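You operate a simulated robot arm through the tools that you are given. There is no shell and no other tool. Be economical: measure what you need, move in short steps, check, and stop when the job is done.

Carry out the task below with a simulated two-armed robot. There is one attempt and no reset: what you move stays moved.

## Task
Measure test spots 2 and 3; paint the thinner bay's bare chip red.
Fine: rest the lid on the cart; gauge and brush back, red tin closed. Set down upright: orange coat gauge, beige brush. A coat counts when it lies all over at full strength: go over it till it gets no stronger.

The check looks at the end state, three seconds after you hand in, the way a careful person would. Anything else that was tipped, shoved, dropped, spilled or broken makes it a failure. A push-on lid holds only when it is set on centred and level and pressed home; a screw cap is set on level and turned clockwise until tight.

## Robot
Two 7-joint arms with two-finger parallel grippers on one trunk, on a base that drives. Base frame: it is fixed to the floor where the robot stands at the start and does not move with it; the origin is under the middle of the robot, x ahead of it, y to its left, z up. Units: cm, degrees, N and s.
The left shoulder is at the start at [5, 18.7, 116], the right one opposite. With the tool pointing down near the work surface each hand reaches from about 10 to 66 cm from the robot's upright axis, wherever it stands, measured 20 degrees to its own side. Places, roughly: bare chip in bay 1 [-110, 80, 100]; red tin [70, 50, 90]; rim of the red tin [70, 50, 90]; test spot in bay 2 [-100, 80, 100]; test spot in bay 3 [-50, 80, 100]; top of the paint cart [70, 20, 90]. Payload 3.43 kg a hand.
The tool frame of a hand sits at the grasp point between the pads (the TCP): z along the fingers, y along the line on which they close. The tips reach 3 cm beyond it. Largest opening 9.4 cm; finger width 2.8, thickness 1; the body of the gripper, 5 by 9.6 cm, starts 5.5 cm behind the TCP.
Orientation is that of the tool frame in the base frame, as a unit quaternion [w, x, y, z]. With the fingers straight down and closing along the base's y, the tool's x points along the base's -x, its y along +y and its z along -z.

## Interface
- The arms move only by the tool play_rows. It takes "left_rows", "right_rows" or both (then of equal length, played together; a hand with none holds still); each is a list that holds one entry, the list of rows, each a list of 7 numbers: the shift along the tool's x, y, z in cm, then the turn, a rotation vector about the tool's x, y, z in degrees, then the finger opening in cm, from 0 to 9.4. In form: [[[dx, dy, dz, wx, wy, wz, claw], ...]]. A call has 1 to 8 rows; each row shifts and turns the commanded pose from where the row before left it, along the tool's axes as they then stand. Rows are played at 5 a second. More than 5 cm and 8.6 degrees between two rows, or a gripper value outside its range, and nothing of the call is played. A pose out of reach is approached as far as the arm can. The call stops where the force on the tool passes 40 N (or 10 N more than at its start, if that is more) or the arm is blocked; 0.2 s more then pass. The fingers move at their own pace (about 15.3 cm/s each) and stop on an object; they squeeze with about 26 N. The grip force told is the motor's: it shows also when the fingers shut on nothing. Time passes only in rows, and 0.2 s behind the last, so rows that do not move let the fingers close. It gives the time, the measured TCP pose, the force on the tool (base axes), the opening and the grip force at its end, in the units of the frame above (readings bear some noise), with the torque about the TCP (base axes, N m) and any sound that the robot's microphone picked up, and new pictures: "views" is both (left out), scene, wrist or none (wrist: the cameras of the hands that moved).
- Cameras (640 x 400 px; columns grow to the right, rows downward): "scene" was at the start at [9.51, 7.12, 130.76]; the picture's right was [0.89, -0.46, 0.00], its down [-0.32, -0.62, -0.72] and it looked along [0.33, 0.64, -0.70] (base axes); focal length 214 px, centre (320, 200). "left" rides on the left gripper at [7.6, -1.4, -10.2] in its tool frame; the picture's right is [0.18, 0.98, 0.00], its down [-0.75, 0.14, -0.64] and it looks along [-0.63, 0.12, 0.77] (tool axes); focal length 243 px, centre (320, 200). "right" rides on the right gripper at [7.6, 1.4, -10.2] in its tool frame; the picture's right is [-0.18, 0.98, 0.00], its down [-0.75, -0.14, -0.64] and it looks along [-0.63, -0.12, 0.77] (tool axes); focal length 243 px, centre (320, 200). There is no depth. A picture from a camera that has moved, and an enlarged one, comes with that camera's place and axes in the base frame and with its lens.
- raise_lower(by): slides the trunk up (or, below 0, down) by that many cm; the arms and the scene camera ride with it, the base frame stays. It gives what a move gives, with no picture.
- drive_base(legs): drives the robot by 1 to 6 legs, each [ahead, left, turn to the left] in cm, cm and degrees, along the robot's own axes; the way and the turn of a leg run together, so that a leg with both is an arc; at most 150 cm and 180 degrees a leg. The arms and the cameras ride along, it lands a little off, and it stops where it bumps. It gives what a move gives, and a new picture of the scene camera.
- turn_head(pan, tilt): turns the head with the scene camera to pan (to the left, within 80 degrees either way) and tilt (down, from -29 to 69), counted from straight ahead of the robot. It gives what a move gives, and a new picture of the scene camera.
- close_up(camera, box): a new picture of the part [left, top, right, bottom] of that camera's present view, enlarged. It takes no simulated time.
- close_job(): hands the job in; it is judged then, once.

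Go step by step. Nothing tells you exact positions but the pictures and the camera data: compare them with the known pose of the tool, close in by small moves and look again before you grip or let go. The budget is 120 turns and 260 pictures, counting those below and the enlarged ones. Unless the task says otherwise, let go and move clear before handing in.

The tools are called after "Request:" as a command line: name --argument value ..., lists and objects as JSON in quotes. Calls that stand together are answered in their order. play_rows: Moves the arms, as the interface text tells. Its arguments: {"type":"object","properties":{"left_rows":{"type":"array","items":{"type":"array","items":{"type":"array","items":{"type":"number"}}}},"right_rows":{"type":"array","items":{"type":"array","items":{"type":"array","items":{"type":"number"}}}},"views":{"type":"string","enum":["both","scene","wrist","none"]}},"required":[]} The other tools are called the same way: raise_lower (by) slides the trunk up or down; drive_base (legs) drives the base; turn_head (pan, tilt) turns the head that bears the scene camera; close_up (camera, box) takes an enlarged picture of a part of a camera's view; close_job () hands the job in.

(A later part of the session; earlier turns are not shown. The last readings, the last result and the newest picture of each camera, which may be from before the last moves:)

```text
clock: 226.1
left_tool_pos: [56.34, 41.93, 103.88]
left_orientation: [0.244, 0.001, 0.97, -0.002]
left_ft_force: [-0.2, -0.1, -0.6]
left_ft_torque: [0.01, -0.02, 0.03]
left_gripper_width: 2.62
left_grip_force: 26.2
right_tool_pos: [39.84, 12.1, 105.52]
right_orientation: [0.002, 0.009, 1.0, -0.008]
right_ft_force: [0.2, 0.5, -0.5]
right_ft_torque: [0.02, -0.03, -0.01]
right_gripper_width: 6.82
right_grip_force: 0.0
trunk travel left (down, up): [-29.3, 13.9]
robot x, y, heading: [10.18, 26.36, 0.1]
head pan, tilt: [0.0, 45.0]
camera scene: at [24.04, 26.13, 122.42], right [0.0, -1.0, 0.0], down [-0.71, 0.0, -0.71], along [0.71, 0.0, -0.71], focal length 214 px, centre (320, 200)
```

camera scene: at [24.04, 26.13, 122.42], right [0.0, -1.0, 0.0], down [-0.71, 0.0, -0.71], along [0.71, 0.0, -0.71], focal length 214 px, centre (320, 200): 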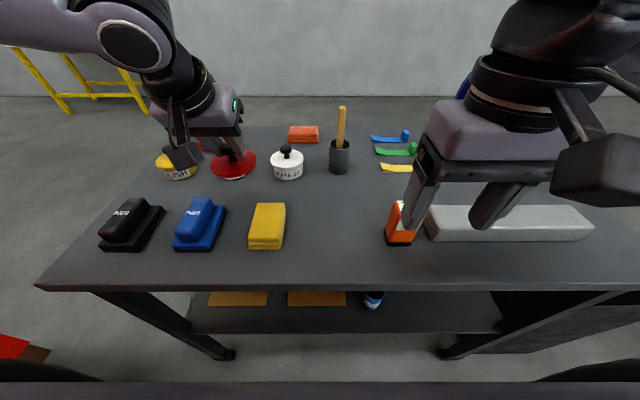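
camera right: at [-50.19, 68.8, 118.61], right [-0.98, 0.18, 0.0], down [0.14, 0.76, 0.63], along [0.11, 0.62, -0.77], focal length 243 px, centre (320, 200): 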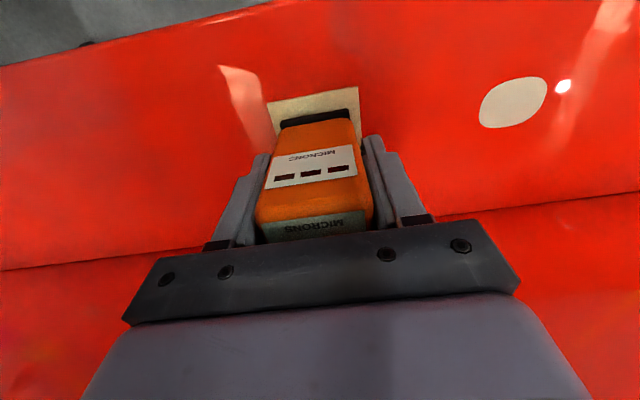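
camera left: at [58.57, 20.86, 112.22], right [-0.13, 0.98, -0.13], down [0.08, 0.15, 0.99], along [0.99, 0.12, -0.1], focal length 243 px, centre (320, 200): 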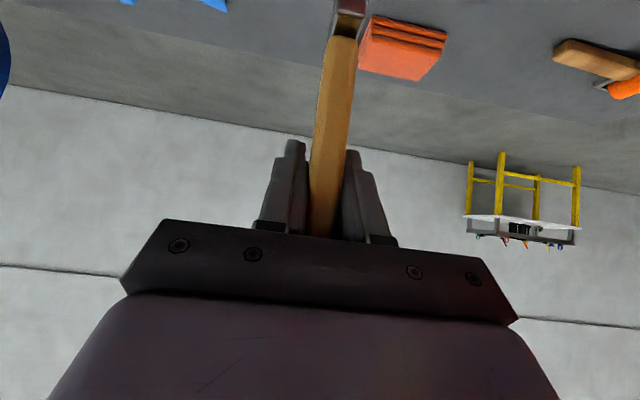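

I move the lid above the tin [68.55,48.45,100].

Request:
play_rows --left_rows '[[[-2.23, 1.63, 2.28, 0, 0, 0, 1], [-2.23, 1.63, 2.28, 0, 0, 0, 1], [-2.23, 1.63, 2.28, 0, 0, 0, 1], [-2.23, 1.63, 2.28, 0, 0, 0, 1], [0, 0, 0, 0, 0, 0, 1]]]' --views "none"

Request:
close_up --camera "left" --box '[220, 0, 420, 160]'

Request:
close_up --camera "scene" --box '[190, 110, 270, 190]'

```text
clock: 227.2
left_tool_pos: [68.59, 48.44, 99.86]
left_orientation: [0.245, 0.002, 0.97, -0.003]
left_ft_force: [0.0, -0.5, -0.6]
left_ft_torque: [-0.03, 0.0, 0.02]
left_gripper_width: 2.65
left_grip_force: 26.0
right_tool_pos: [39.71, 12.19, 105.61]
right_orientation: [0.002, 0.008, 1.0, -0.008]
right_ft_force: [-0.8, -0.3, 0.3]
right_ft_torque: [0.0, 0.01, -0.01]
right_gripper_width: 6.8
right_grip_force: 0.1
trunk travel left (down, up): [-29.3, 13.9]
robot x, y, heading: [10.14, 26.47, -0.4]
head pan, tilt: [0.0, 45.0]
```

```text
2.50 times, centred on (320, 80) of left
camera zoom: at [57.06, 47.23, 105.39], right [-0.16, 0.98, -0.09], down [0.36, 0.14, 0.92], along [0.92, 0.11, -0.38], focal length 606 px, centre (320, 500)
```

zoom: 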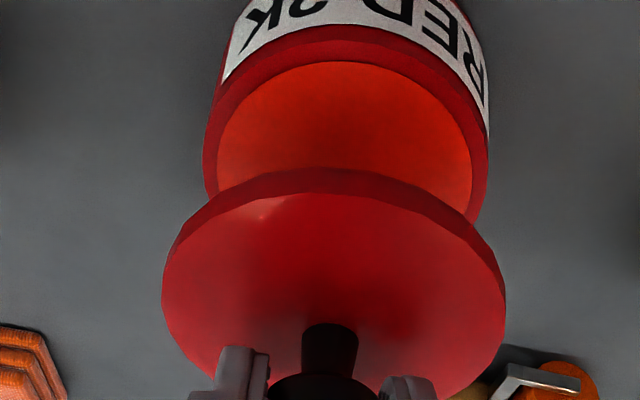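

```text
5.00 times, centred on (230, 150) of scene
camera zoom: at [24.03, 26.1, 122.42], right [0.0, -1.0, 0.0], down [-0.71, 0.0, -0.71], along [0.71, 0.0, -0.71], focal length 1072 px, centre (770, 450)
```

zoom: 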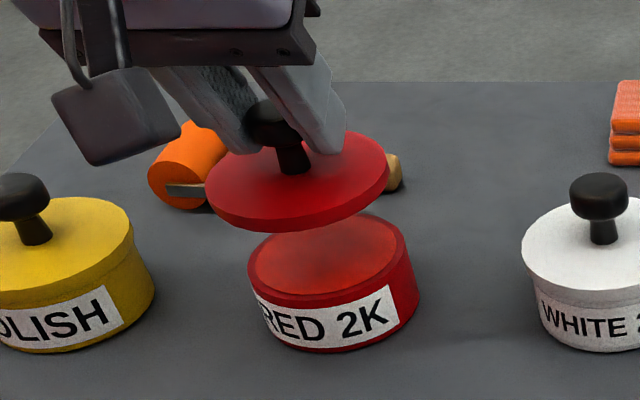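

By the same wrist view lid and tin are centred within about 1 mm. I lower the lid gently onto the tin.

Request:
play_rows --left_rows '[[[0.47, 0, 0.88, 0, 0, 0, 1], [0.47, 0, 0.88, 0, 0, 0, 1], [0.33, 0, 0.62, 0, 0, 0, 1], [0.19, 0, 0.35, 0, 0, 0, 1], [0.14, 0, 0.26, 0, 0, 0, 1], [0, 0, 0, 0, 0, 0, 1]]]' --views "none"

Request:
close_up --camera "left" --box '[220, 0, 420, 160]'

Request:
close_up --camera "scene" --box '[190, 120, 270, 200]'

```text
clock: 228.7
left_tool_pos: [68.52, 48.45, 96.62]
left_orientation: [0.245, 0.001, 0.97, -0.003]
left_ft_force: [0.5, 0.4, 0.1]
left_ft_torque: [0.0, -0.01, -0.02]
left_gripper_width: 2.63
left_grip_force: 26.0
right_tool_pos: [39.72, 12.14, 105.65]
right_orientation: [0.002, 0.008, 1.0, -0.008]
right_ft_force: [0.4, 0.8, -0.7]
right_ft_torque: [-0.04, 0.02, 0.0]
right_gripper_width: 6.81
right_grip_force: 0.1
trunk travel left (down, up): [-29.3, 13.9]
robot x, y, heading: [10.17, 26.1, -0.0]
head pan, tilt: [0.0, 45.0]
```

```text
2.50 times, centred on (320, 80) of left
camera zoom: at [56.98, 47.21, 102.06], right [-0.16, 0.98, -0.09], down [0.36, 0.14, 0.92], along [0.92, 0.11, -0.38], focal length 606 px, centre (320, 500)
```

zoom: 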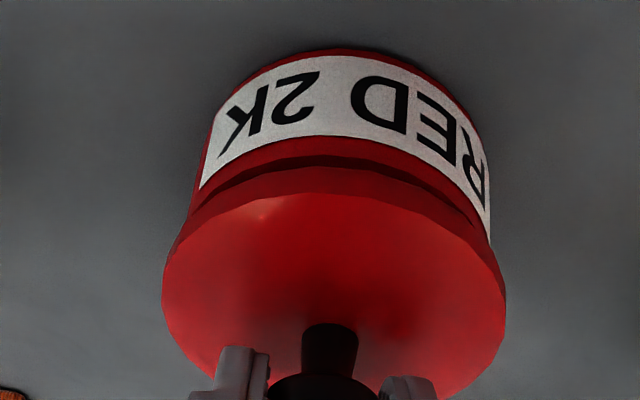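

```text
5.00 times, centred on (230, 160) of scene
camera zoom: at [24.04, 26.1, 122.42], right [0.0, -1.0, 0.0], down [-0.71, 0.0, -0.71], along [0.71, 0.0, -0.71], focal length 1072 px, centre (770, 400)
```

zoom: 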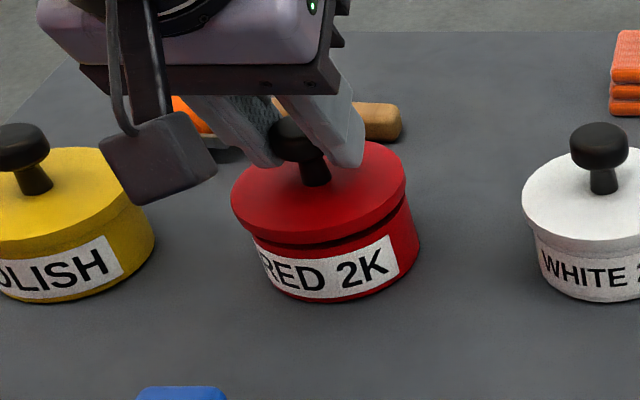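

Centred with a small gap. I lower to contact and press down.

Request:
play_rows --left_rows '[[[0.09, 0, 0.18, 0, 0, 0, 1], [0.09, 0, 0.18, 0, 0, 0, 1], [0.09, 0, 0.18, 0, 0, 0, 1], [0.09, 0, 0.18, 0, 0, 0, 1], [0.07, 0, 0.13, 0, 0, 0, 1], [0.07, 0, 0.13, 0, 0, 0, 1], [0, 0, 0, 0, 0, 0, 1]]]' --views "none"

Request:
close_up --camera "left" --box '[220, 0, 420, 160]'

```text
clock: 230.2
left_tool_pos: [68.46, 48.26, 95.78]
left_orientation: [0.249, 0.002, 0.968, -0.004]
left_ft_force: [2.5, 4.1, 23.9]
left_ft_torque: [0.06, -0.23, 0.03]
left_gripper_width: 2.65
left_grip_force: 25.9
right_tool_pos: [39.71, 12.08, 105.64]
right_orientation: [0.002, 0.008, 1.0, -0.008]
right_ft_force: [-0.1, 0.7, 0.1]
right_ft_torque: [0.0, -0.02, -0.01]
right_gripper_width: 6.81
right_grip_force: 0.1
trunk travel left (down, up): [-29.3, 13.9]
robot x, y, heading: [9.98, 26.38, -0.0]
head pan, tilt: [0.0, 45.0]
```

```text
2.50 times, centred on (320, 80) of left
camera zoom: at [56.95, 47.13, 101.24], right [-0.16, 0.98, -0.09], down [0.35, 0.14, 0.93], along [0.92, 0.11, -0.37], focal length 606 px, centre (320, 500)
```

zoom: 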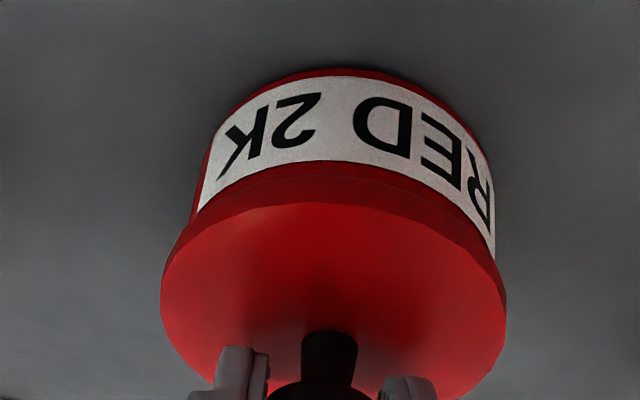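

The lid seats at the original height with 24 N. I press a bit harder, then release and rise.

Request:
play_rows --left_rows '[[[0.07, 0, 0.13, 0, 0, 0, 1], [0.07, 0, 0.13, 0, 0, 0, 1], [0.07, 0, 0.13, 0, 0, 0, 1], [0, 0, 0, 0, 0, 0, 1]]]' --views "none"

Request:
play_rows --left_rows '[[[-0.2, 0, -0.36, 0, 0, 0, 1], [0, 0, 0, 0, 0, 0, 3], [0, 0, 0, 0, 0, 0, 5], [0, 0, 0, 0, 0, 0, 5], [-0.95, 0, -1.76, 0, 0, 0, 5], [-1.0, 0, -1.86, 0, 0, 0, 5], [0, 0, 0, 0, 0, 0, 5]]]' --views "none"

Request:
close_up --camera "left" --box '[220, 0, 420, 160]'

Request:
close_up --camera "scene" --box '[190, 120, 270, 200]'

```text
clock: 231.2
left_tool_pos: [68.5, 48.28, 95.64]
left_orientation: [0.252, 0.002, 0.968, -0.004]
left_ft_force: [-0.1, 7.8, 32.5]
left_ft_torque: [0.23, 0.08, 0.05]
left_gripper_width: 2.64
left_grip_force: 25.9
right_tool_pos: [39.58, 12.06, 105.66]
right_orientation: [0.003, 0.008, 1.0, -0.008]
right_ft_force: [0.2, -0.6, -0.7]
right_ft_torque: [-0.01, -0.01, 0.01]
right_gripper_width: 6.8
right_grip_force: 0.2
trunk travel left (down, up): [-29.3, 13.9]
robot x, y, heading: [10.19, 26.43, -0.2]
head pan, tilt: [0.0, 45.0]
```

```text
clock: 232.8
left_tool_pos: [68.59, 48.59, 99.47]
left_orientation: [0.244, 0.001, 0.97, -0.003]
left_ft_force: [-0.9, 0.5, 0.0]
left_ft_torque: [0.0, -0.02, -0.04]
left_gripper_width: 5.01
left_grip_force: 0.0
right_tool_pos: [39.76, 12.13, 105.57]
right_orientation: [0.002, 0.007, 1.0, -0.008]
right_ft_force: [-0.4, 0.5, -0.1]
right_ft_torque: [0.02, 0.05, 0.02]
right_gripper_width: 6.8
right_grip_force: 0.1
trunk travel left (down, up): [-29.3, 13.9]
robot x, y, heading: [10.52, 26.22, -0.3]
head pan, tilt: [0.0, 45.0]
```

```text
2.50 times, centred on (320, 80) of left
camera zoom: at [56.95, 47.16, 104.96], right [-0.16, 0.98, -0.09], down [0.36, 0.14, 0.92], along [0.92, 0.11, -0.38], focal length 606 px, centre (320, 500)
```

zoom: 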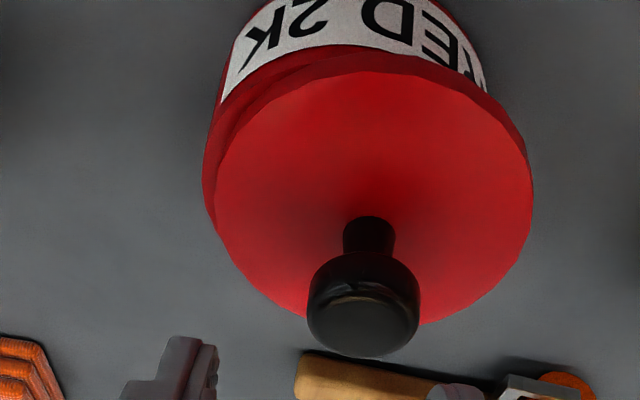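

```text
5.00 times, centred on (230, 160) of scene
camera zoom: at [24.03, 26.1, 122.42], right [0.0, -1.0, 0.0], down [-0.71, 0.0, -0.71], along [0.71, 0.0, -0.71], focal length 1072 px, centre (770, 400)
```

zoom: 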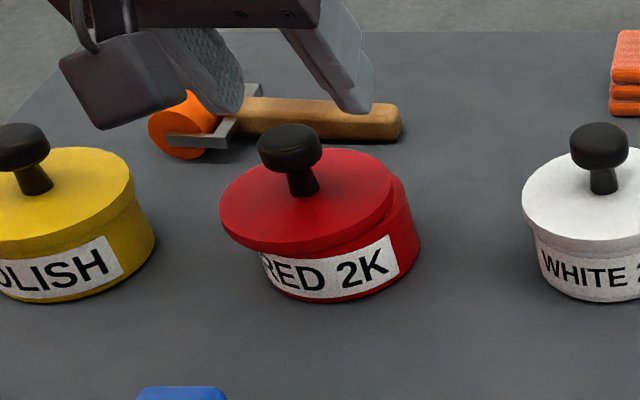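

The lid came loose and sits askew, shifted about +0.8 cm in y. I regrip the knob there, lift 1.5 cm and look.

Request:
play_rows --left_rows '[[[0.75, 0.35, 1.4, 0, 0, 0, 5], [0.75, 0.3, 1.4, 0, 0, 0, 5], [0, 0, 0, 0, 0, 0, 3], [0, 0, 0, 0, 0, 0, 1], [0, 0, 0, 0, 0, 0, 1], [-0.35, 0, -0.66, 0, 0, 0, 1], [-0.5, 0, -0.9, 0, 0, 0, 1], [0, 0, 0, 0, 0, 0, 1]]]' --views "none"

Request:
close_up --camera "scene" --box '[190, 120, 270, 200]'

Request:
close_up --camera "left" --box '[220, 0, 420, 160]'

```text
clock: 234.7
left_tool_pos: [68.64, 48.91, 98.22]
left_orientation: [0.245, 0.002, 0.97, -0.003]
left_ft_force: [0.4, 0.8, -0.9]
left_ft_torque: [0.02, -0.01, 0.0]
left_gripper_width: 2.65
left_grip_force: 25.6
right_tool_pos: [39.81, 12.23, 105.76]
right_orientation: [0.002, 0.007, 1.0, -0.008]
right_ft_force: [0.2, 0.1, 0.4]
right_ft_torque: [0.02, -0.01, -0.01]
right_gripper_width: 6.79
right_grip_force: 0.1
trunk travel left (down, up): [-29.3, 13.9]
robot x, y, heading: [10.25, 26.06, 0.2]
head pan, tilt: [0.0, 45.0]
```

```text
5.00 times, centred on (230, 160) of scene
camera zoom: at [24.04, 26.11, 122.42], right [0.0, -1.0, 0.0], down [-0.71, 0.0, -0.71], along [0.71, 0.0, -0.71], focal length 1072 px, centre (770, 400)
```

zoom: 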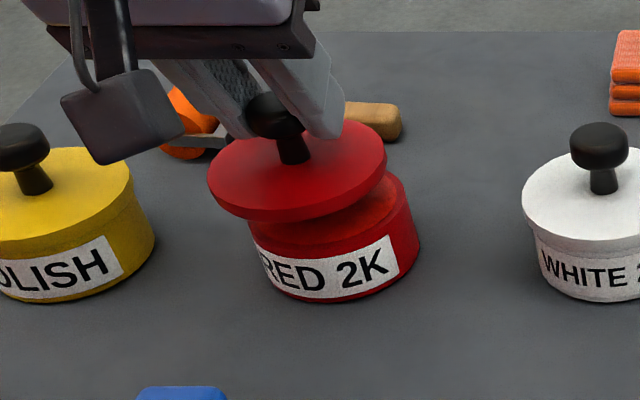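

```text
2.50 times, centred on (320, 80) of left
camera zoom: at [57.05, 47.79, 103.6], right [-0.16, 0.98, -0.09], down [0.36, 0.14, 0.92], along [0.92, 0.11, -0.38], focal length 606 px, centre (320, 500)
```

zoom: 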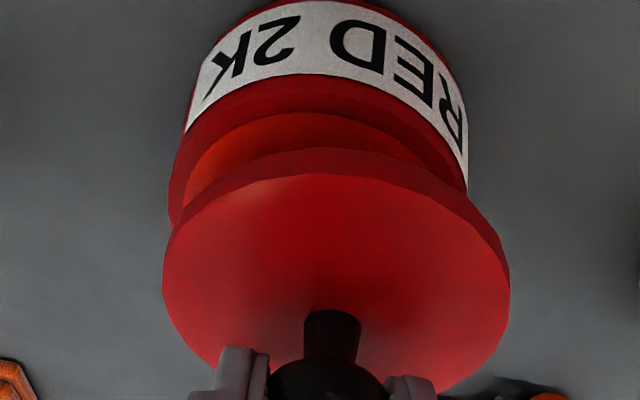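

Lid is held level again but 0.7 cm too far in +y. I correct and lower to just above the rim.

Request:
play_rows --left_rows '[[[0, -0.69, 0, 0, 0, 0, 1], [0.4, 0, 0.75, 0, 0, 0, 1], [0, 0, 0, 0, 0, 0, 1]]]' --views "none"

Request:
close_up --camera "left" --box '[220, 0, 420, 160]'

Request:
close_up --camera "scene" --box '[190, 120, 270, 200]'

```text
clock: 235.4
left_tool_pos: [68.56, 48.28, 97.14]
left_orientation: [0.244, 0.001, 0.97, -0.002]
left_ft_force: [-0.2, -0.4, -1.0]
left_ft_torque: [0.02, 0.03, -0.02]
left_gripper_width: 2.63
left_grip_force: 25.9
right_tool_pos: [39.66, 12.16, 105.62]
right_orientation: [0.002, 0.008, 1.0, -0.008]
right_ft_force: [0.7, 0.8, -0.3]
right_ft_torque: [-0.03, -0.02, 0.02]
right_gripper_width: 6.81
right_grip_force: 0.1
trunk travel left (down, up): [-29.3, 13.9]
robot x, y, heading: [9.78, 26.27, 0.1]
head pan, tilt: [0.0, 45.0]
```

```text
2.50 times, centred on (320, 80) of left
camera zoom: at [57.04, 47.1, 102.74], right [-0.16, 0.98, -0.09], down [0.36, 0.14, 0.92], along [0.92, 0.11, -0.38], focal length 606 px, centre (320, 500)
```

zoom: 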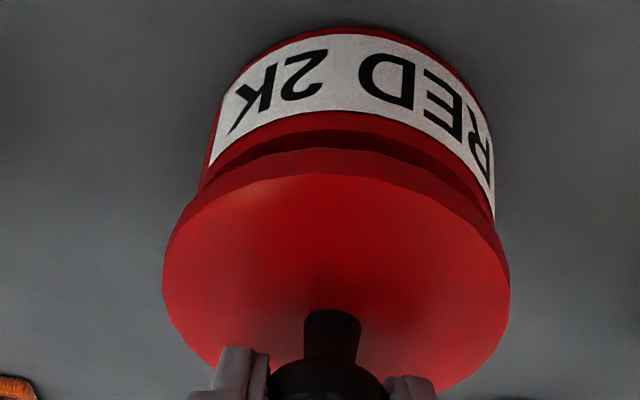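

```text
5.00 times, centred on (230, 160) of scene
camera zoom: at [24.04, 26.11, 122.42], right [0.0, -1.0, 0.0], down [-0.71, 0.0, -0.71], along [0.71, 0.0, -0.71], focal length 1072 px, centre (770, 400)
```

zoom: 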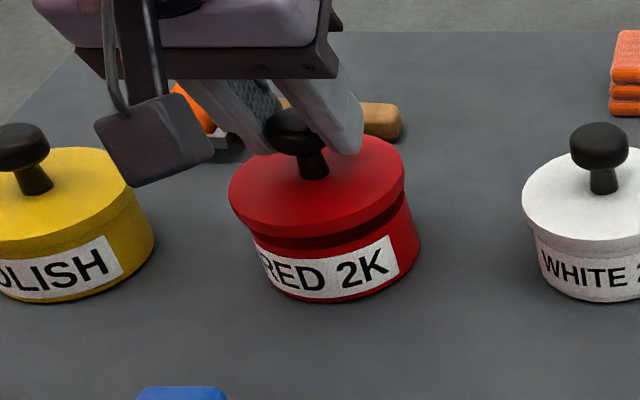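

Well centred now. I lower to contact and press firmly.

Request:
play_rows --left_rows '[[[0.14, 0, 0.26, 0, 0, 0, 1], [0.12, 0, 0.22, 0, 0, 0, 1], [0.09, 0, 0.18, 0, 0, 0, 1], [0.09, 0, 0.18, 0, 0, 0, 1], [0.09, 0, 0.18, 0, 0, 0, 1], [0.09, 0, 0.18, 0, 0, 0, 1], [0.07, 0, 0.13, 0, 0, 0, 1], [0, 0, 0, 0, 0, 0, 1]]]' --views "none"

Request:
play_rows --left_rows '[[[0.07, 0, 0.13, 0, 0, 0, 1], [0.07, 0, 0.13, 0, 0, 0, 1], [0.07, 0, 0.13, 0, 0, 0, 1], [0, 0, 0, 0, 0, 0, 1]]]' --views "none"

Request:
close_up --camera "scene" --box '[190, 120, 270, 200]'

```text
clock: 237.2
left_tool_pos: [68.7, 48.27, 96.18]
left_orientation: [0.25, 0.002, 0.968, -0.004]
left_ft_force: [1.5, 4.7, 25.3]
left_ft_torque: [0.08, -0.1, 0.01]
left_gripper_width: 2.65
left_grip_force: 25.9
right_tool_pos: [39.52, 12.21, 105.75]
right_orientation: [0.003, 0.008, 1.0, -0.009]
right_ft_force: [-0.8, -0.6, 0.4]
right_ft_torque: [0.0, 0.02, 0.04]
right_gripper_width: 6.8
right_grip_force: 0.0
trunk travel left (down, up): [-29.3, 13.9]
robot x, y, heading: [10.11, 26.83, -0.1]
head pan, tilt: [0.0, 45.0]
```

```text
clock: 238.2
left_tool_pos: [68.66, 48.31, 95.65]
left_orientation: [0.248, 0.001, 0.969, -0.003]
left_ft_force: [3.0, 5.6, 24.6]
left_ft_torque: [0.12, -0.16, 0.0]
left_gripper_width: 2.61
left_grip_force: 26.1
right_tool_pos: [39.68, 12.17, 105.7]
right_orientation: [0.002, 0.008, 1.0, -0.009]
right_ft_force: [0.4, 0.5, -0.2]
right_ft_torque: [0.02, -0.01, -0.03]
right_gripper_width: 6.82
right_grip_force: 0.0
trunk travel left (down, up): [-29.3, 13.9]
robot x, y, heading: [9.89, 26.07, 0.1]
head pan, tilt: [0.0, 45.0]
```

```text
5.00 times, centred on (230, 160) of scene
camera zoom: at [23.84, 26.07, 122.45], right [0.0, -1.0, 0.0], down [-0.71, 0.0, -0.71], along [0.71, 0.0, -0.71], focal length 1072 px, centre (770, 400)
```

zoom: 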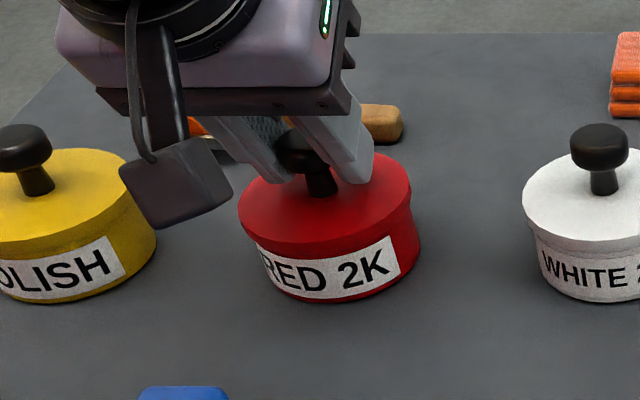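

The lid dropped home by half a centimetre at steady force. I open in place without lifting, then rise straight up.

Request:
play_rows --left_rows '[[[0, 0, 0, 0, 0, 0, 3.2], [0, 0, 0, 0, 0, 0, 5], [0, 0, 0, 0, 0, 0, 5], [-0.7, 0, -1.3, 0, 0, 0, 5], [-1.2, 0, -2.2, 0, 0, 0, 5], [-0.95, 0, -1.76, 0, 0, 0, 5], [0, 0, 0, 0, 0, 0, 5]]]' --views "none"

Request:
close_up --camera "scene" --box '[190, 120, 270, 200]'

Request:
close_up --camera "left" --box '[220, 0, 420, 160]'

```text
clock: 239.8
left_tool_pos: [68.57, 48.3, 101.31]
left_orientation: [0.245, 0.002, 0.97, -0.004]
left_ft_force: [-0.3, 0.1, -0.6]
left_ft_torque: [-0.03, 0.0, 0.03]
left_gripper_width: 5.0
left_grip_force: 0.0
right_tool_pos: [39.8, 12.12, 105.6]
right_orientation: [0.001, 0.007, 1.0, -0.009]
right_ft_force: [-0.3, -0.3, 0.2]
right_ft_torque: [0.01, -0.01, 0.0]
right_gripper_width: 6.79
right_grip_force: 0.1
trunk travel left (down, up): [-29.3, 13.9]
robot x, y, heading: [10.27, 26.46, -0.1]
head pan, tilt: [0.0, 45.0]
```

```text
5.00 times, centred on (230, 160) of scene
camera zoom: at [24.04, 26.11, 122.42], right [0.0, -1.0, 0.0], down [-0.71, 0.0, -0.71], along [0.71, 0.0, -0.71], focal length 1072 px, centre (770, 400)
```

zoom: 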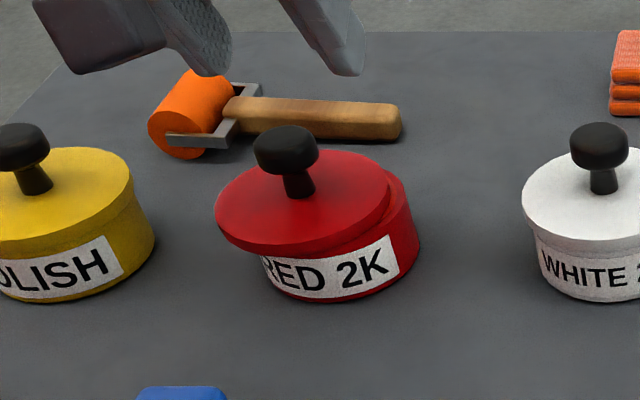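

```text
2.50 times, centred on (320, 80) of left
camera zoom: at [57.07, 47.12, 106.81], right [-0.16, 0.98, -0.09], down [0.36, 0.14, 0.92], along [0.92, 0.11, -0.38], focal length 606 px, centre (320, 500)
```

zoom: 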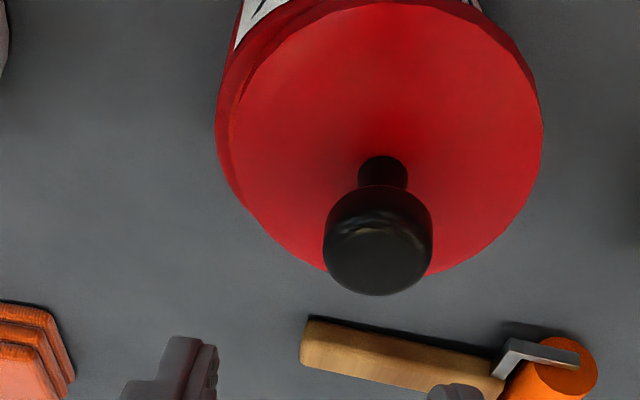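

The lid popped out again toward +y, so it was not pressed home hard enough. I regrip it at its present place ([≈69.2,49.3]), lift and re-centre.

Request:
play_rows --left_rows '[[[0.95, 0.5, 1.38, 0, 0, 0, 5], [0.95, 0.45, 1.38, 0, 0, 0, 5], [0.95, 0, 1.38, 0, 0, 0, 5], [0, 0, 0, 0, 0, 0, 3], [0, 0, 0, 0, 0, 0, 1], [0, 0, 0, 0, 0, 0, 1], [-0.4, 0, -0.75, 0, 0, 0, 1], [-0.4, 0, -0.75, 0, 0, 0, 1]]]' --views "none"

Request:
close_up --camera "left" --box '[220, 0, 420, 160]'

Request:
close_up --camera "scene" --box '[190, 120, 270, 200]'

```text
clock: 241.7
left_tool_pos: [68.13, 49.36, 97.99]
left_orientation: [0.244, 0.001, 0.97, -0.002]
left_ft_force: [-0.3, -0.3, 0.1]
left_ft_torque: [0.0, 0.02, -0.03]
left_gripper_width: 2.64
left_grip_force: 26.4
right_tool_pos: [39.89, 12.15, 105.52]
right_orientation: [0.001, 0.008, 1.0, -0.008]
right_ft_force: [-0.3, 0.2, 0.1]
right_ft_torque: [0.02, 0.0, -0.01]
right_gripper_width: 6.82
right_grip_force: 0.0
trunk travel left (down, up): [-29.3, 13.9]
robot x, y, heading: [10.19, 26.32, -0.2]
head pan, tilt: [0.0, 45.0]
```

```text
2.50 times, centred on (320, 80) of left
camera zoom: at [56.53, 48.07, 103.46], right [-0.16, 0.98, -0.09], down [0.36, 0.14, 0.92], along [0.92, 0.11, -0.38], focal length 606 px, centre (320, 500)
```

zoom: 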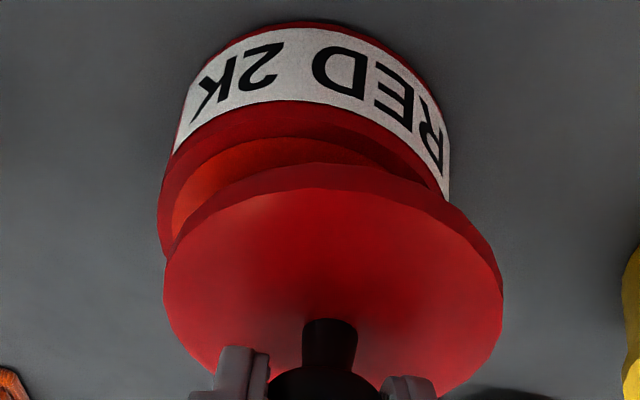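

```text
5.00 times, centred on (230, 160) of scene
camera zoom: at [24.03, 26.1, 122.42], right [0.0, -1.0, 0.0], down [-0.71, 0.0, -0.71], along [0.71, 0.0, -0.71], focal length 1072 px, centre (770, 400)
```

zoom: 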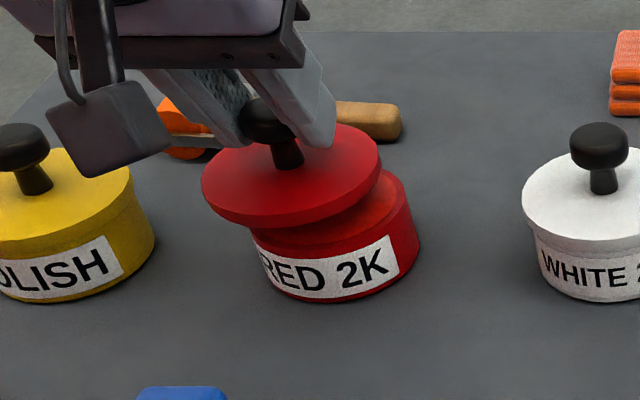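

I shift to the centred position and lower to contact, then press progressively harder.

Request:
play_rows --left_rows '[[[-0.37, -0.5, 0.2, 0, 0, 0, 1], [0, -0.46, 0, 0, 0, 0, 1], [0.33, 0, 0.62, 0, 0, 0, 1], [0.24, 0, 0.44, 0, 0, 0, 1], [0.14, 0, 0.26, 0, 0, 0, 1], [0.12, 0, 0.22, 0, 0, 0, 1], [0.09, 0, 0.18, 0, 0, 0, 1], [0, 0, 0, 0, 0, 0, 1]]]' --views "none"

Request:
play_rows --left_rows '[[[0.12, 0, 0.22, 0, 0, 0, 1], [0.12, 0, 0.22, 0, 0, 0, 1], [0.12, 0, 0.22, 0, 0, 0, 1], [0.12, 0, 0.22, 0, 0, 0, 1], [0, 0, 0, 0, 0, 0, 1]]]' --views "none"

Request:
play_rows --left_rows '[[[0.14, 0, 0.26, 0, 0, 0, 1], [0.14, 0, 0.26, 0, 0, 0, 1], [0.14, 0, 0.26, 0, 0, 0, 1], [0, 0, 0, 0, 0, 0, 1]]]' --views "none"

Request:
play_rows --left_rows '[[[0.14, 0, 0.26, 0, 0, 0, 1], [0.14, 0, 0.26, 0, 0, 0, 1], [0.14, 0, 0.26, 0, 0, 0, 1], [0, 0, 0, 0, 0, 0, 1]]]' --views "none"

Request:
close_up --camera "left" --box '[220, 0, 420, 160]'

```text
clock: 243.4
left_tool_pos: [68.44, 48.33, 96.32]
left_orientation: [0.247, 0.001, 0.969, -0.004]
left_ft_force: [0.6, 3.1, 11.4]
left_ft_torque: [0.06, 0.3, -0.05]
left_gripper_width: 2.61
left_grip_force: 25.7
right_tool_pos: [39.74, 12.17, 105.68]
right_orientation: [0.003, 0.008, 1.0, -0.008]
right_ft_force: [-0.5, -0.9, 0.0]
right_ft_torque: [0.0, -0.03, 0.02]
right_gripper_width: 6.81
right_grip_force: 0.1
trunk travel left (down, up): [-29.3, 13.9]
robot x, y, heading: [10.16, 26.29, 0.0]
head pan, tilt: [0.0, 45.0]
```

```text
clock: 244.7
left_tool_pos: [68.47, 48.23, 95.66]
left_orientation: [0.251, 0.001, 0.968, -0.003]
left_ft_force: [0.8, 6.1, 31.4]
left_ft_torque: [0.2, -0.05, 0.02]
left_gripper_width: 2.65
left_grip_force: 26.5
right_tool_pos: [39.59, 12.13, 105.73]
right_orientation: [0.003, 0.008, 1.0, -0.007]
right_ft_force: [-0.1, 0.2, -0.6]
right_ft_torque: [0.02, -0.03, 0.01]
right_gripper_width: 6.8
right_grip_force: 0.0
trunk travel left (down, up): [-29.3, 13.9]
robot x, y, heading: [10.02, 26.23, -0.2]
head pan, tilt: [0.0, 45.0]
```

```text
clock: 245.2
left_tool_pos: [68.85, 48.22, 95.65]
left_orientation: [0.256, 0.001, 0.967, -0.005]
left_ft_force: [0.6, 0.8, 14.0]
left_ft_torque: [0.1, 0.39, 0.01]
left_gripper_width: 2.64
left_grip_force: 25.9
right_tool_pos: [39.77, 11.98, 105.57]
right_orientation: [0.002, 0.007, 1.0, -0.007]
right_ft_force: [-0.8, 0.5, 0.2]
right_ft_torque: [0.0, 0.0, -0.01]
right_gripper_width: 6.8
right_grip_force: 0.1
trunk travel left (down, up): [-29.3, 13.9]
robot x, y, heading: [9.93, 26.5, -0.3]
head pan, tilt: [0.0, 45.0]
stopped in row 2 (left hand): the force on the tool passed its limit at 43 N (the readings are from after the stop); the commanded pose is now the measured one
```

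```text
clock: 246.0
left_tool_pos: [68.98, 48.2, 95.57]
left_orientation: [0.264, 0.0, 0.965, -0.006]
left_ft_force: [0.8, -1.0, 10.1]
left_ft_torque: [0.13, 0.27, 0.01]
left_gripper_width: 2.64
left_grip_force: 26.3
right_tool_pos: [39.71, 12.24, 105.59]
right_orientation: [0.003, 0.007, 1.0, -0.007]
right_ft_force: [0.2, -0.1, -0.1]
right_ft_torque: [0.01, 0.0, 0.0]
right_gripper_width: 6.8
right_grip_force: 0.1
trunk travel left (down, up): [-29.3, 13.9]
robot x, y, heading: [10.23, 26.18, 0.0]
head pan, tilt: [0.0, 45.0]
stopped in row 4 (left hand): the force on the tool passed its limit at 41 N (the readings are from after the stop); the commanded pose is now the measured one
```

```text
2.50 times, centred on (320, 80) of left
camera zoom: at [57.32, 46.98, 100.71], right [-0.15, 0.98, -0.1], down [0.32, 0.15, 0.93], along [0.93, 0.11, -0.34], focal length 606 px, centre (320, 500)
```

zoom: 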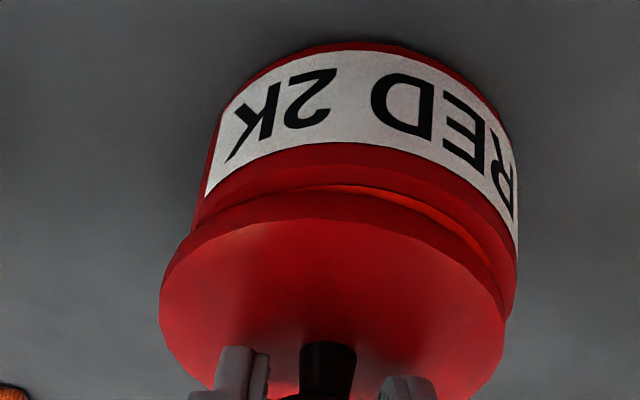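

Under hard pressing the lid tilted and slid. I lift it, restore the level tilt, recentre by the wrist view (+0.36 cm in y), and look.

Request:
play_rows --left_rows '[[[-0.3, 0, -0.55, 0, 0, 0, 1], [-0.3, 0, -0.55, 0, 2.4, 0, 1], [0.36, 0.36, -0.2, 0, 0, 0, 1], [0, 0, 0, 0, 0, 0, 1]]]' --views "none"

Request:
close_up --camera "left" --box '[220, 0, 420, 160]'

Request:
close_up --camera "scene" --box '[190, 120, 270, 200]'

```text
clock: 247.0
left_tool_pos: [68.6, 48.57, 96.53]
left_orientation: [0.239, 0.001, 0.971, -0.005]
left_ft_force: [-0.2, 0.2, -0.8]
left_ft_torque: [0.01, 0.01, 0.02]
left_gripper_width: 2.65
left_grip_force: 26.4
right_tool_pos: [39.89, 12.18, 105.63]
right_orientation: [0.001, 0.007, 1.0, -0.007]
right_ft_force: [-0.2, 0.0, -1.1]
right_ft_torque: [-0.01, -0.03, 0.02]
right_gripper_width: 6.81
right_grip_force: 0.0
trunk travel left (down, up): [-29.3, 13.9]
robot x, y, heading: [10.24, 26.42, -0.3]
head pan, tilt: [0.0, 45.0]
```

```text
2.50 times, centred on (320, 80) of left
camera zoom: at [57.07, 47.45, 102.16], right [-0.16, 0.98, -0.09], down [0.37, 0.15, 0.92], along [0.92, 0.11, -0.39], focal length 606 px, centre (320, 500)
```

zoom: 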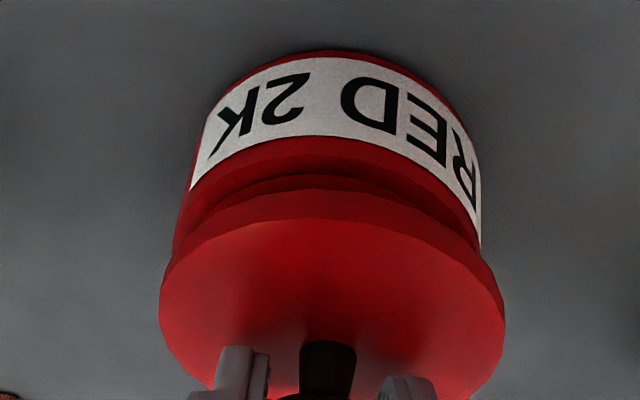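

```text
5.00 times, centred on (230, 160) of scene
camera zoom: at [24.03, 26.12, 122.42], right [0.0, -1.0, 0.0], down [-0.71, 0.0, -0.71], along [0.71, 0.0, -0.71], focal length 1072 px, centre (770, 400)
```

zoom: 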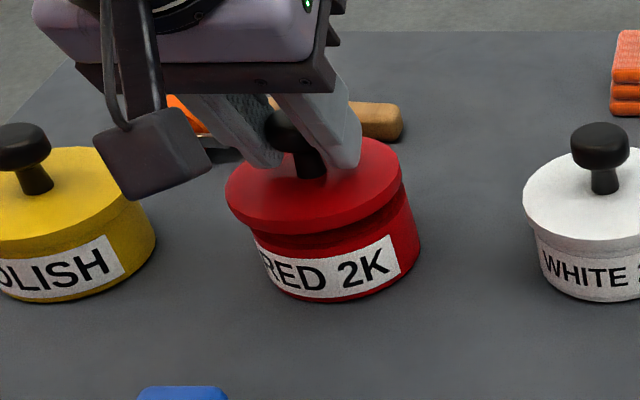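

I correct −0.2 cm in y, lower to light contact, and then open very slowly so the fingers don't drag the lid.

Request:
play_rows --left_rows '[[[0, -0.2, 0, 0, -0.4, 0, 1], [0.24, 0, 0.44, 0, 0, 0, 1], [0.19, 0, 0.35, 0, 0, 0, 1], [0.14, 0, 0.26, 0, 0, 0, 1], [0.07, 0, 0.13, 0, 0, 0, 1], [0.05, 0, 0.1, 0, 0, 0, 1], [0, 0, 0, 0, 0, 0, 1]]]' --views "none"

Request:
close_up --camera "left" --box '[220, 0, 420, 160]'

```text
clock: 248.6
left_tool_pos: [68.48, 48.36, 95.72]
left_orientation: [0.249, 0.0, 0.968, -0.006]
left_ft_force: [-0.2, 5.2, 26.5]
left_ft_torque: [0.21, -0.88, 0.12]
left_gripper_width: 2.66
left_grip_force: 26.3
right_tool_pos: [39.59, 12.15, 105.69]
right_orientation: [0.004, 0.008, 1.0, -0.007]
right_ft_force: [0.1, -0.3, 0.4]
right_ft_torque: [0.0, 0.02, 0.02]
right_gripper_width: 6.79
right_grip_force: 0.1
trunk travel left (down, up): [-29.3, 13.9]
robot x, y, heading: [10.14, 26.25, -0.2]
head pan, tilt: [0.0, 45.0]
```

```text
2.50 times, centred on (320, 80) of left
camera zoom: at [56.95, 47.15, 101.08], right [-0.16, 0.98, -0.1], down [0.35, 0.15, 0.92], along [0.92, 0.11, -0.37], focal length 606 px, centre (320, 500)
```

zoom: 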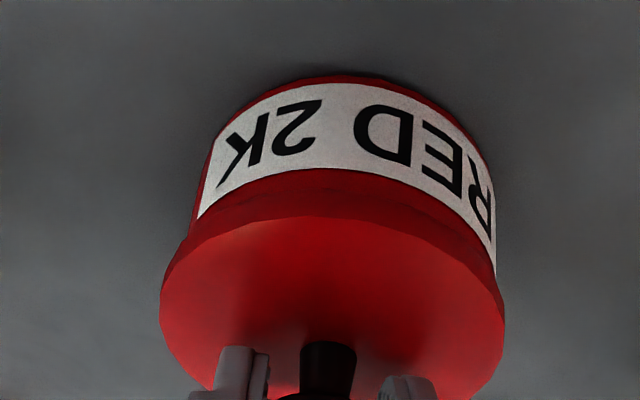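

It sits centred on the tin. I relax the force, open slowly, and rise clear.

Request:
play_rows --left_rows '[[[-0.12, 0, -0.22, 0, -0.8, 0, 1], [-0.05, 0, -0.1, 0, 0, 0, 1], [0, 0, 0, 0, 0, 0, 2.75], [0, 0, 0, 0, 0, 0, 2.9], [0, 0, 0, 0, 0, 0, 3.2], [0, 0, 0, 0, 0, 0, 4], [0, 0, 0, 0, 0, 0, 5]]]' --views "none"

Request:
play_rows --left_rows '[[[-0.7, 0, -1.3, 0, 0, 0, 5], [-1.2, 0, -2.2, 0, 0, 0, 5], [-0.95, 0, -1.76, 0, 0, 0, 5], [0, 0, 0, 0, 0, 0, 0], [0, 0, 0, 0, 0, 0, 0]]]' --views "none"

Request:
close_up --camera "scene" --box '[190, 120, 270, 200]'

Request:
close_up --camera "left" --box '[220, 0, 420, 160]'

```text
clock: 250.2
left_tool_pos: [68.31, 48.33, 95.71]
left_orientation: [0.25, 0.002, 0.968, -0.005]
left_ft_force: [0.0, -5.4, 14.7]
left_ft_torque: [-0.01, 0.0, -0.06]
left_gripper_width: 4.69
left_grip_force: 0.0
right_tool_pos: [39.72, 12.01, 105.62]
right_orientation: [0.002, 0.008, 1.0, -0.007]
right_ft_force: [0.5, -0.2, 0.3]
right_ft_torque: [0.03, 0.03, -0.01]
right_gripper_width: 6.83
right_grip_force: 0.0
trunk travel left (down, up): [-29.3, 13.9]
robot x, y, heading: [10.1, 26.45, -0.2]
head pan, tilt: [0.0, 45.0]
```

```text
clock: 251.4
left_tool_pos: [68.64, 48.38, 101.43]
left_orientation: [0.25, 0.001, 0.968, -0.004]
left_ft_force: [-0.2, -0.1, 0.2]
left_ft_torque: [0.0, 0.02, 0.0]
left_gripper_width: 0.0
left_grip_force: 25.9
right_tool_pos: [39.81, 12.17, 105.51]
right_orientation: [0.001, 0.008, 1.0, -0.007]
right_ft_force: [-0.6, -0.2, 0.3]
right_ft_torque: [-0.01, 0.01, 0.0]
right_gripper_width: 6.79
right_grip_force: 0.0
trunk travel left (down, up): [-29.3, 13.9]
robot x, y, heading: [9.85, 26.06, -0.0]
head pan, tilt: [0.0, 45.0]
```

```text
5.00 times, centred on (230, 160) of scene
camera zoom: at [24.03, 26.12, 122.42], right [0.0, -1.0, 0.0], down [-0.71, 0.0, -0.71], along [0.71, 0.0, -0.71], focal length 1072 px, centre (770, 400)
```

zoom: 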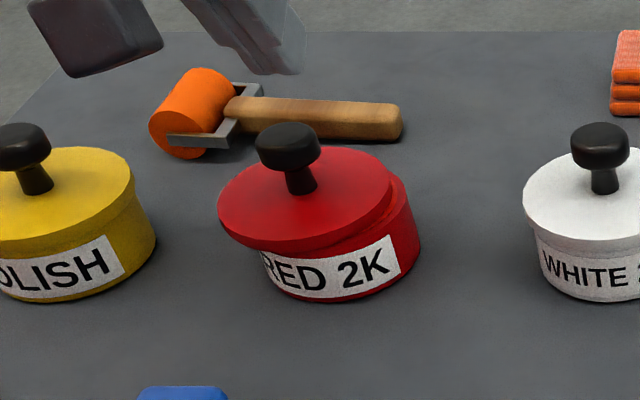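

```text
2.50 times, centred on (320, 80) of left
camera zoom: at [56.89, 47.23, 106.81], right [-0.16, 0.98, -0.1], down [0.35, 0.15, 0.92], along [0.92, 0.11, -0.37], focal length 606 px, centre (320, 500)
```

zoom: 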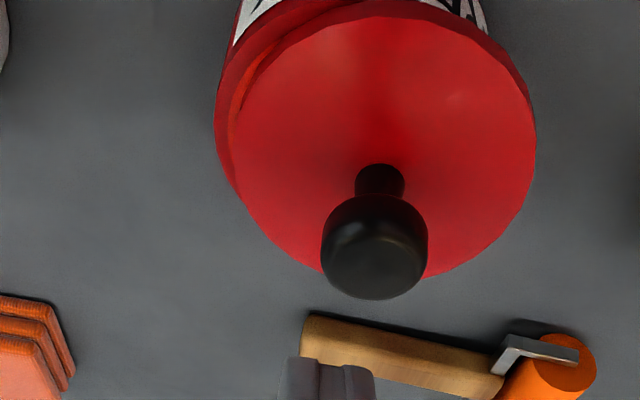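

The fingertips were dragging on the lid's top while opening. I regrip the knob higher, lift, recentre and check once.

Request:
play_rows --left_rows '[[[0, 0.5, 0, 0, 0, 0, 5], [1.2, 0.47, 1.8, 0, 0, 0, 5], [1.1, 0, 1.8, 0, 0, 0, 5], [0, 0, 0, 0, 0, 0, 3], [0, 0, 0, 0, 0, 0, 1], [0, 0, 0, 0, 0, 0, 1], [-0.5, 0, -0.9, 0, 0, 0, 1], [-0.26, -1.0, 0.15, 0, 0, 0, 1]]]' --views "none"

Request:
close_up --camera "left" --box '[220, 0, 420, 160]'

```text
clock: 253.2
left_tool_pos: [68.61, 48.46, 98.27]
left_orientation: [0.249, 0.002, 0.968, -0.005]
left_ft_force: [0.2, 0.3, -0.7]
left_ft_torque: [0.01, -0.04, 0.0]
left_gripper_width: 2.63
left_grip_force: 25.3
right_tool_pos: [39.78, 12.16, 105.57]
right_orientation: [0.002, 0.008, 1.0, -0.008]
right_ft_force: [-0.6, 0.0, -0.6]
right_ft_torque: [0.03, -0.01, 0.02]
right_gripper_width: 6.8
right_grip_force: 0.1
trunk travel left (down, up): [-29.3, 13.9]
robot x, y, heading: [10.37, 26.48, -0.0]
head pan, tilt: [0.0, 45.0]
```

```text
2.50 times, centred on (320, 80) of left
camera zoom: at [56.97, 47.16, 103.63], right [-0.16, 0.98, -0.1], down [0.35, 0.15, 0.93], along [0.92, 0.11, -0.37], focal length 606 px, centre (320, 500)
```

zoom: 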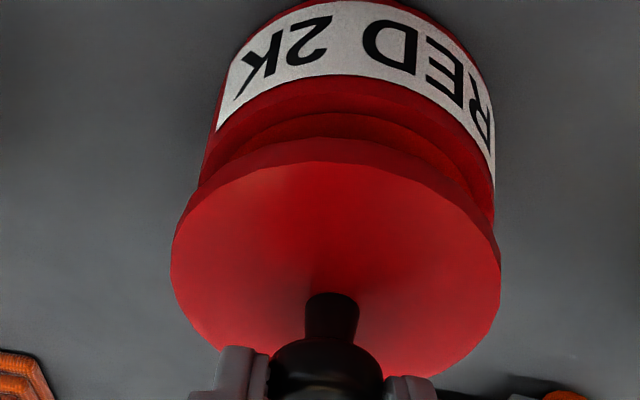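

Gripped by the knob's head only. I shift +0.2 cm and lower close to contact.

Request:
play_rows --left_rows '[[[0, 0.2, 0, 0, 0, 0, 1], [0.24, 0, 0.44, 0, 0, 0, 1], [0.24, 0, 0.44, 0, 0, 0, 1], [0.15, 0, 0.26, 0, 0, 0, 1], [0.1, 0, 0.18, 0, 0, 0, 1], [0.05, 0, 0.09, 0, 0, 0, 1], [0, 0, 0, 0, 0, 0, 1]]]' --views "none"

Request:
close_up --camera "left" --box '[220, 0, 420, 160]'

```text
clock: 254.8
left_tool_pos: [68.57, 48.56, 97.02]
left_orientation: [0.255, 0.001, 0.967, -0.006]
left_ft_force: [1.2, 4.1, 22.0]
left_ft_torque: [0.07, 0.03, -0.01]
left_gripper_width: 2.64
left_grip_force: 25.9
right_tool_pos: [39.58, 12.16, 105.8]
right_orientation: [0.002, 0.008, 1.0, -0.008]
right_ft_force: [0.3, 0.6, -0.5]
right_ft_torque: [0.02, 0.0, 0.01]
right_gripper_width: 6.82
right_grip_force: 0.0
trunk travel left (down, up): [-29.3, 13.9]
robot x, y, heading: [10.17, 26.46, -0.3]
head pan, tilt: [0.0, 45.0]
```

```text
2.50 times, centred on (320, 80) of left
camera zoom: at [56.88, 47.35, 102.35], right [-0.16, 0.98, -0.1], down [0.34, 0.15, 0.93], along [0.93, 0.11, -0.36], focal length 606 px, centre (320, 500)
5 turns are left
```

zoom: 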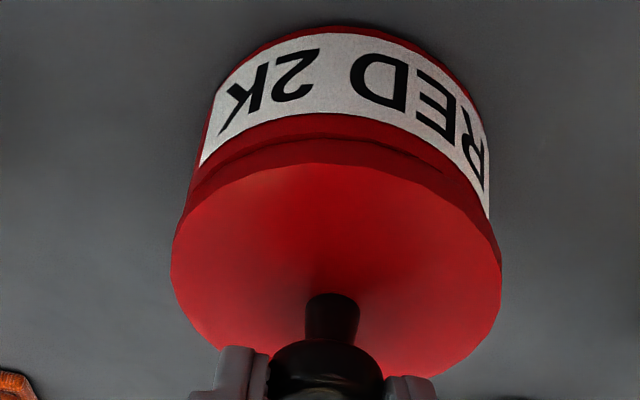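

Centred and level, but still about 0.6 cm above home. I press in increasing steps now, in one go, and look.

Request:
play_rows --left_rows '[[[0.06, 0.05, 0.11, 0, 0, 0, 1], [0.06, 0, 0.11, 0, 0, 0, 1], [0.06, 0, 0.11, 0, 0, 0, 1], [0.06, 0, 0.11, 0, 0, 0, 1], [0, 0, 0, 0, 0, 0, 1]]]' --views "none"

Request:
play_rows --left_rows '[[[0.06, 0, 0.11, 0, 0, 0, 1], [0.06, 0, 0.11, 0, 0, 0, 1], [0.06, 0, 0.11, 0, 0, 0, 1], [0.06, 0, 0.11, 0, 0, 0, 1], [0, 0, 0, 0, 0, 0, 1]]]' --views "none"

Request:
close_up --camera "left" --box '[220, 0, 420, 160]'

```text
clock: 256.0
left_tool_pos: [68.54, 48.52, 96.6]
left_orientation: [0.254, 0.001, 0.967, -0.006]
left_ft_force: [3.4, 1.5, 24.5]
left_ft_torque: [0.06, -0.3, -0.04]
left_gripper_width: 2.66
left_grip_force: 26.3
right_tool_pos: [39.63, 12.09, 105.67]
right_orientation: [0.003, 0.007, 1.0, -0.007]
right_ft_force: [-0.2, 0.1, 0.2]
right_ft_torque: [-0.02, 0.01, -0.03]
right_gripper_width: 6.81
right_grip_force: 0.0
trunk travel left (down, up): [-29.3, 13.9]
robot x, y, heading: [10.23, 25.95, -0.4]
head pan, tilt: [0.0, 45.0]
```

```text
clock: 257.2
left_tool_pos: [68.42, 48.51, 96.08]
left_orientation: [0.253, 0.001, 0.968, -0.006]
left_ft_force: [0.4, 0.3, 25.1]
left_ft_torque: [0.01, -0.2, 0.0]
left_gripper_width: 2.63
left_grip_force: 26.1
right_tool_pos: [39.68, 12.08, 105.78]
right_orientation: [0.002, 0.008, 1.0, -0.007]
right_ft_force: [0.6, -0.1, 0.1]
right_ft_torque: [0.0, 0.0, -0.04]
right_gripper_width: 6.77
right_grip_force: 0.0
trunk travel left (down, up): [-29.3, 13.9]
robot x, y, heading: [9.99, 26.45, -0.2]
head pan, tilt: [0.0, 45.0]
```

```text
2.50 times, centred on (320, 80) of left
camera zoom: at [56.79, 47.32, 101.36], right [-0.16, 0.98, -0.1], down [0.34, 0.15, 0.93], along [0.93, 0.11, -0.36], focal length 606 px, centre (320, 500)
4 turns are left
```

zoom: 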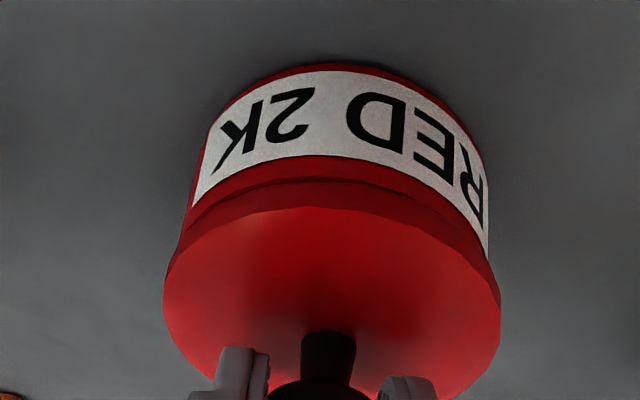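

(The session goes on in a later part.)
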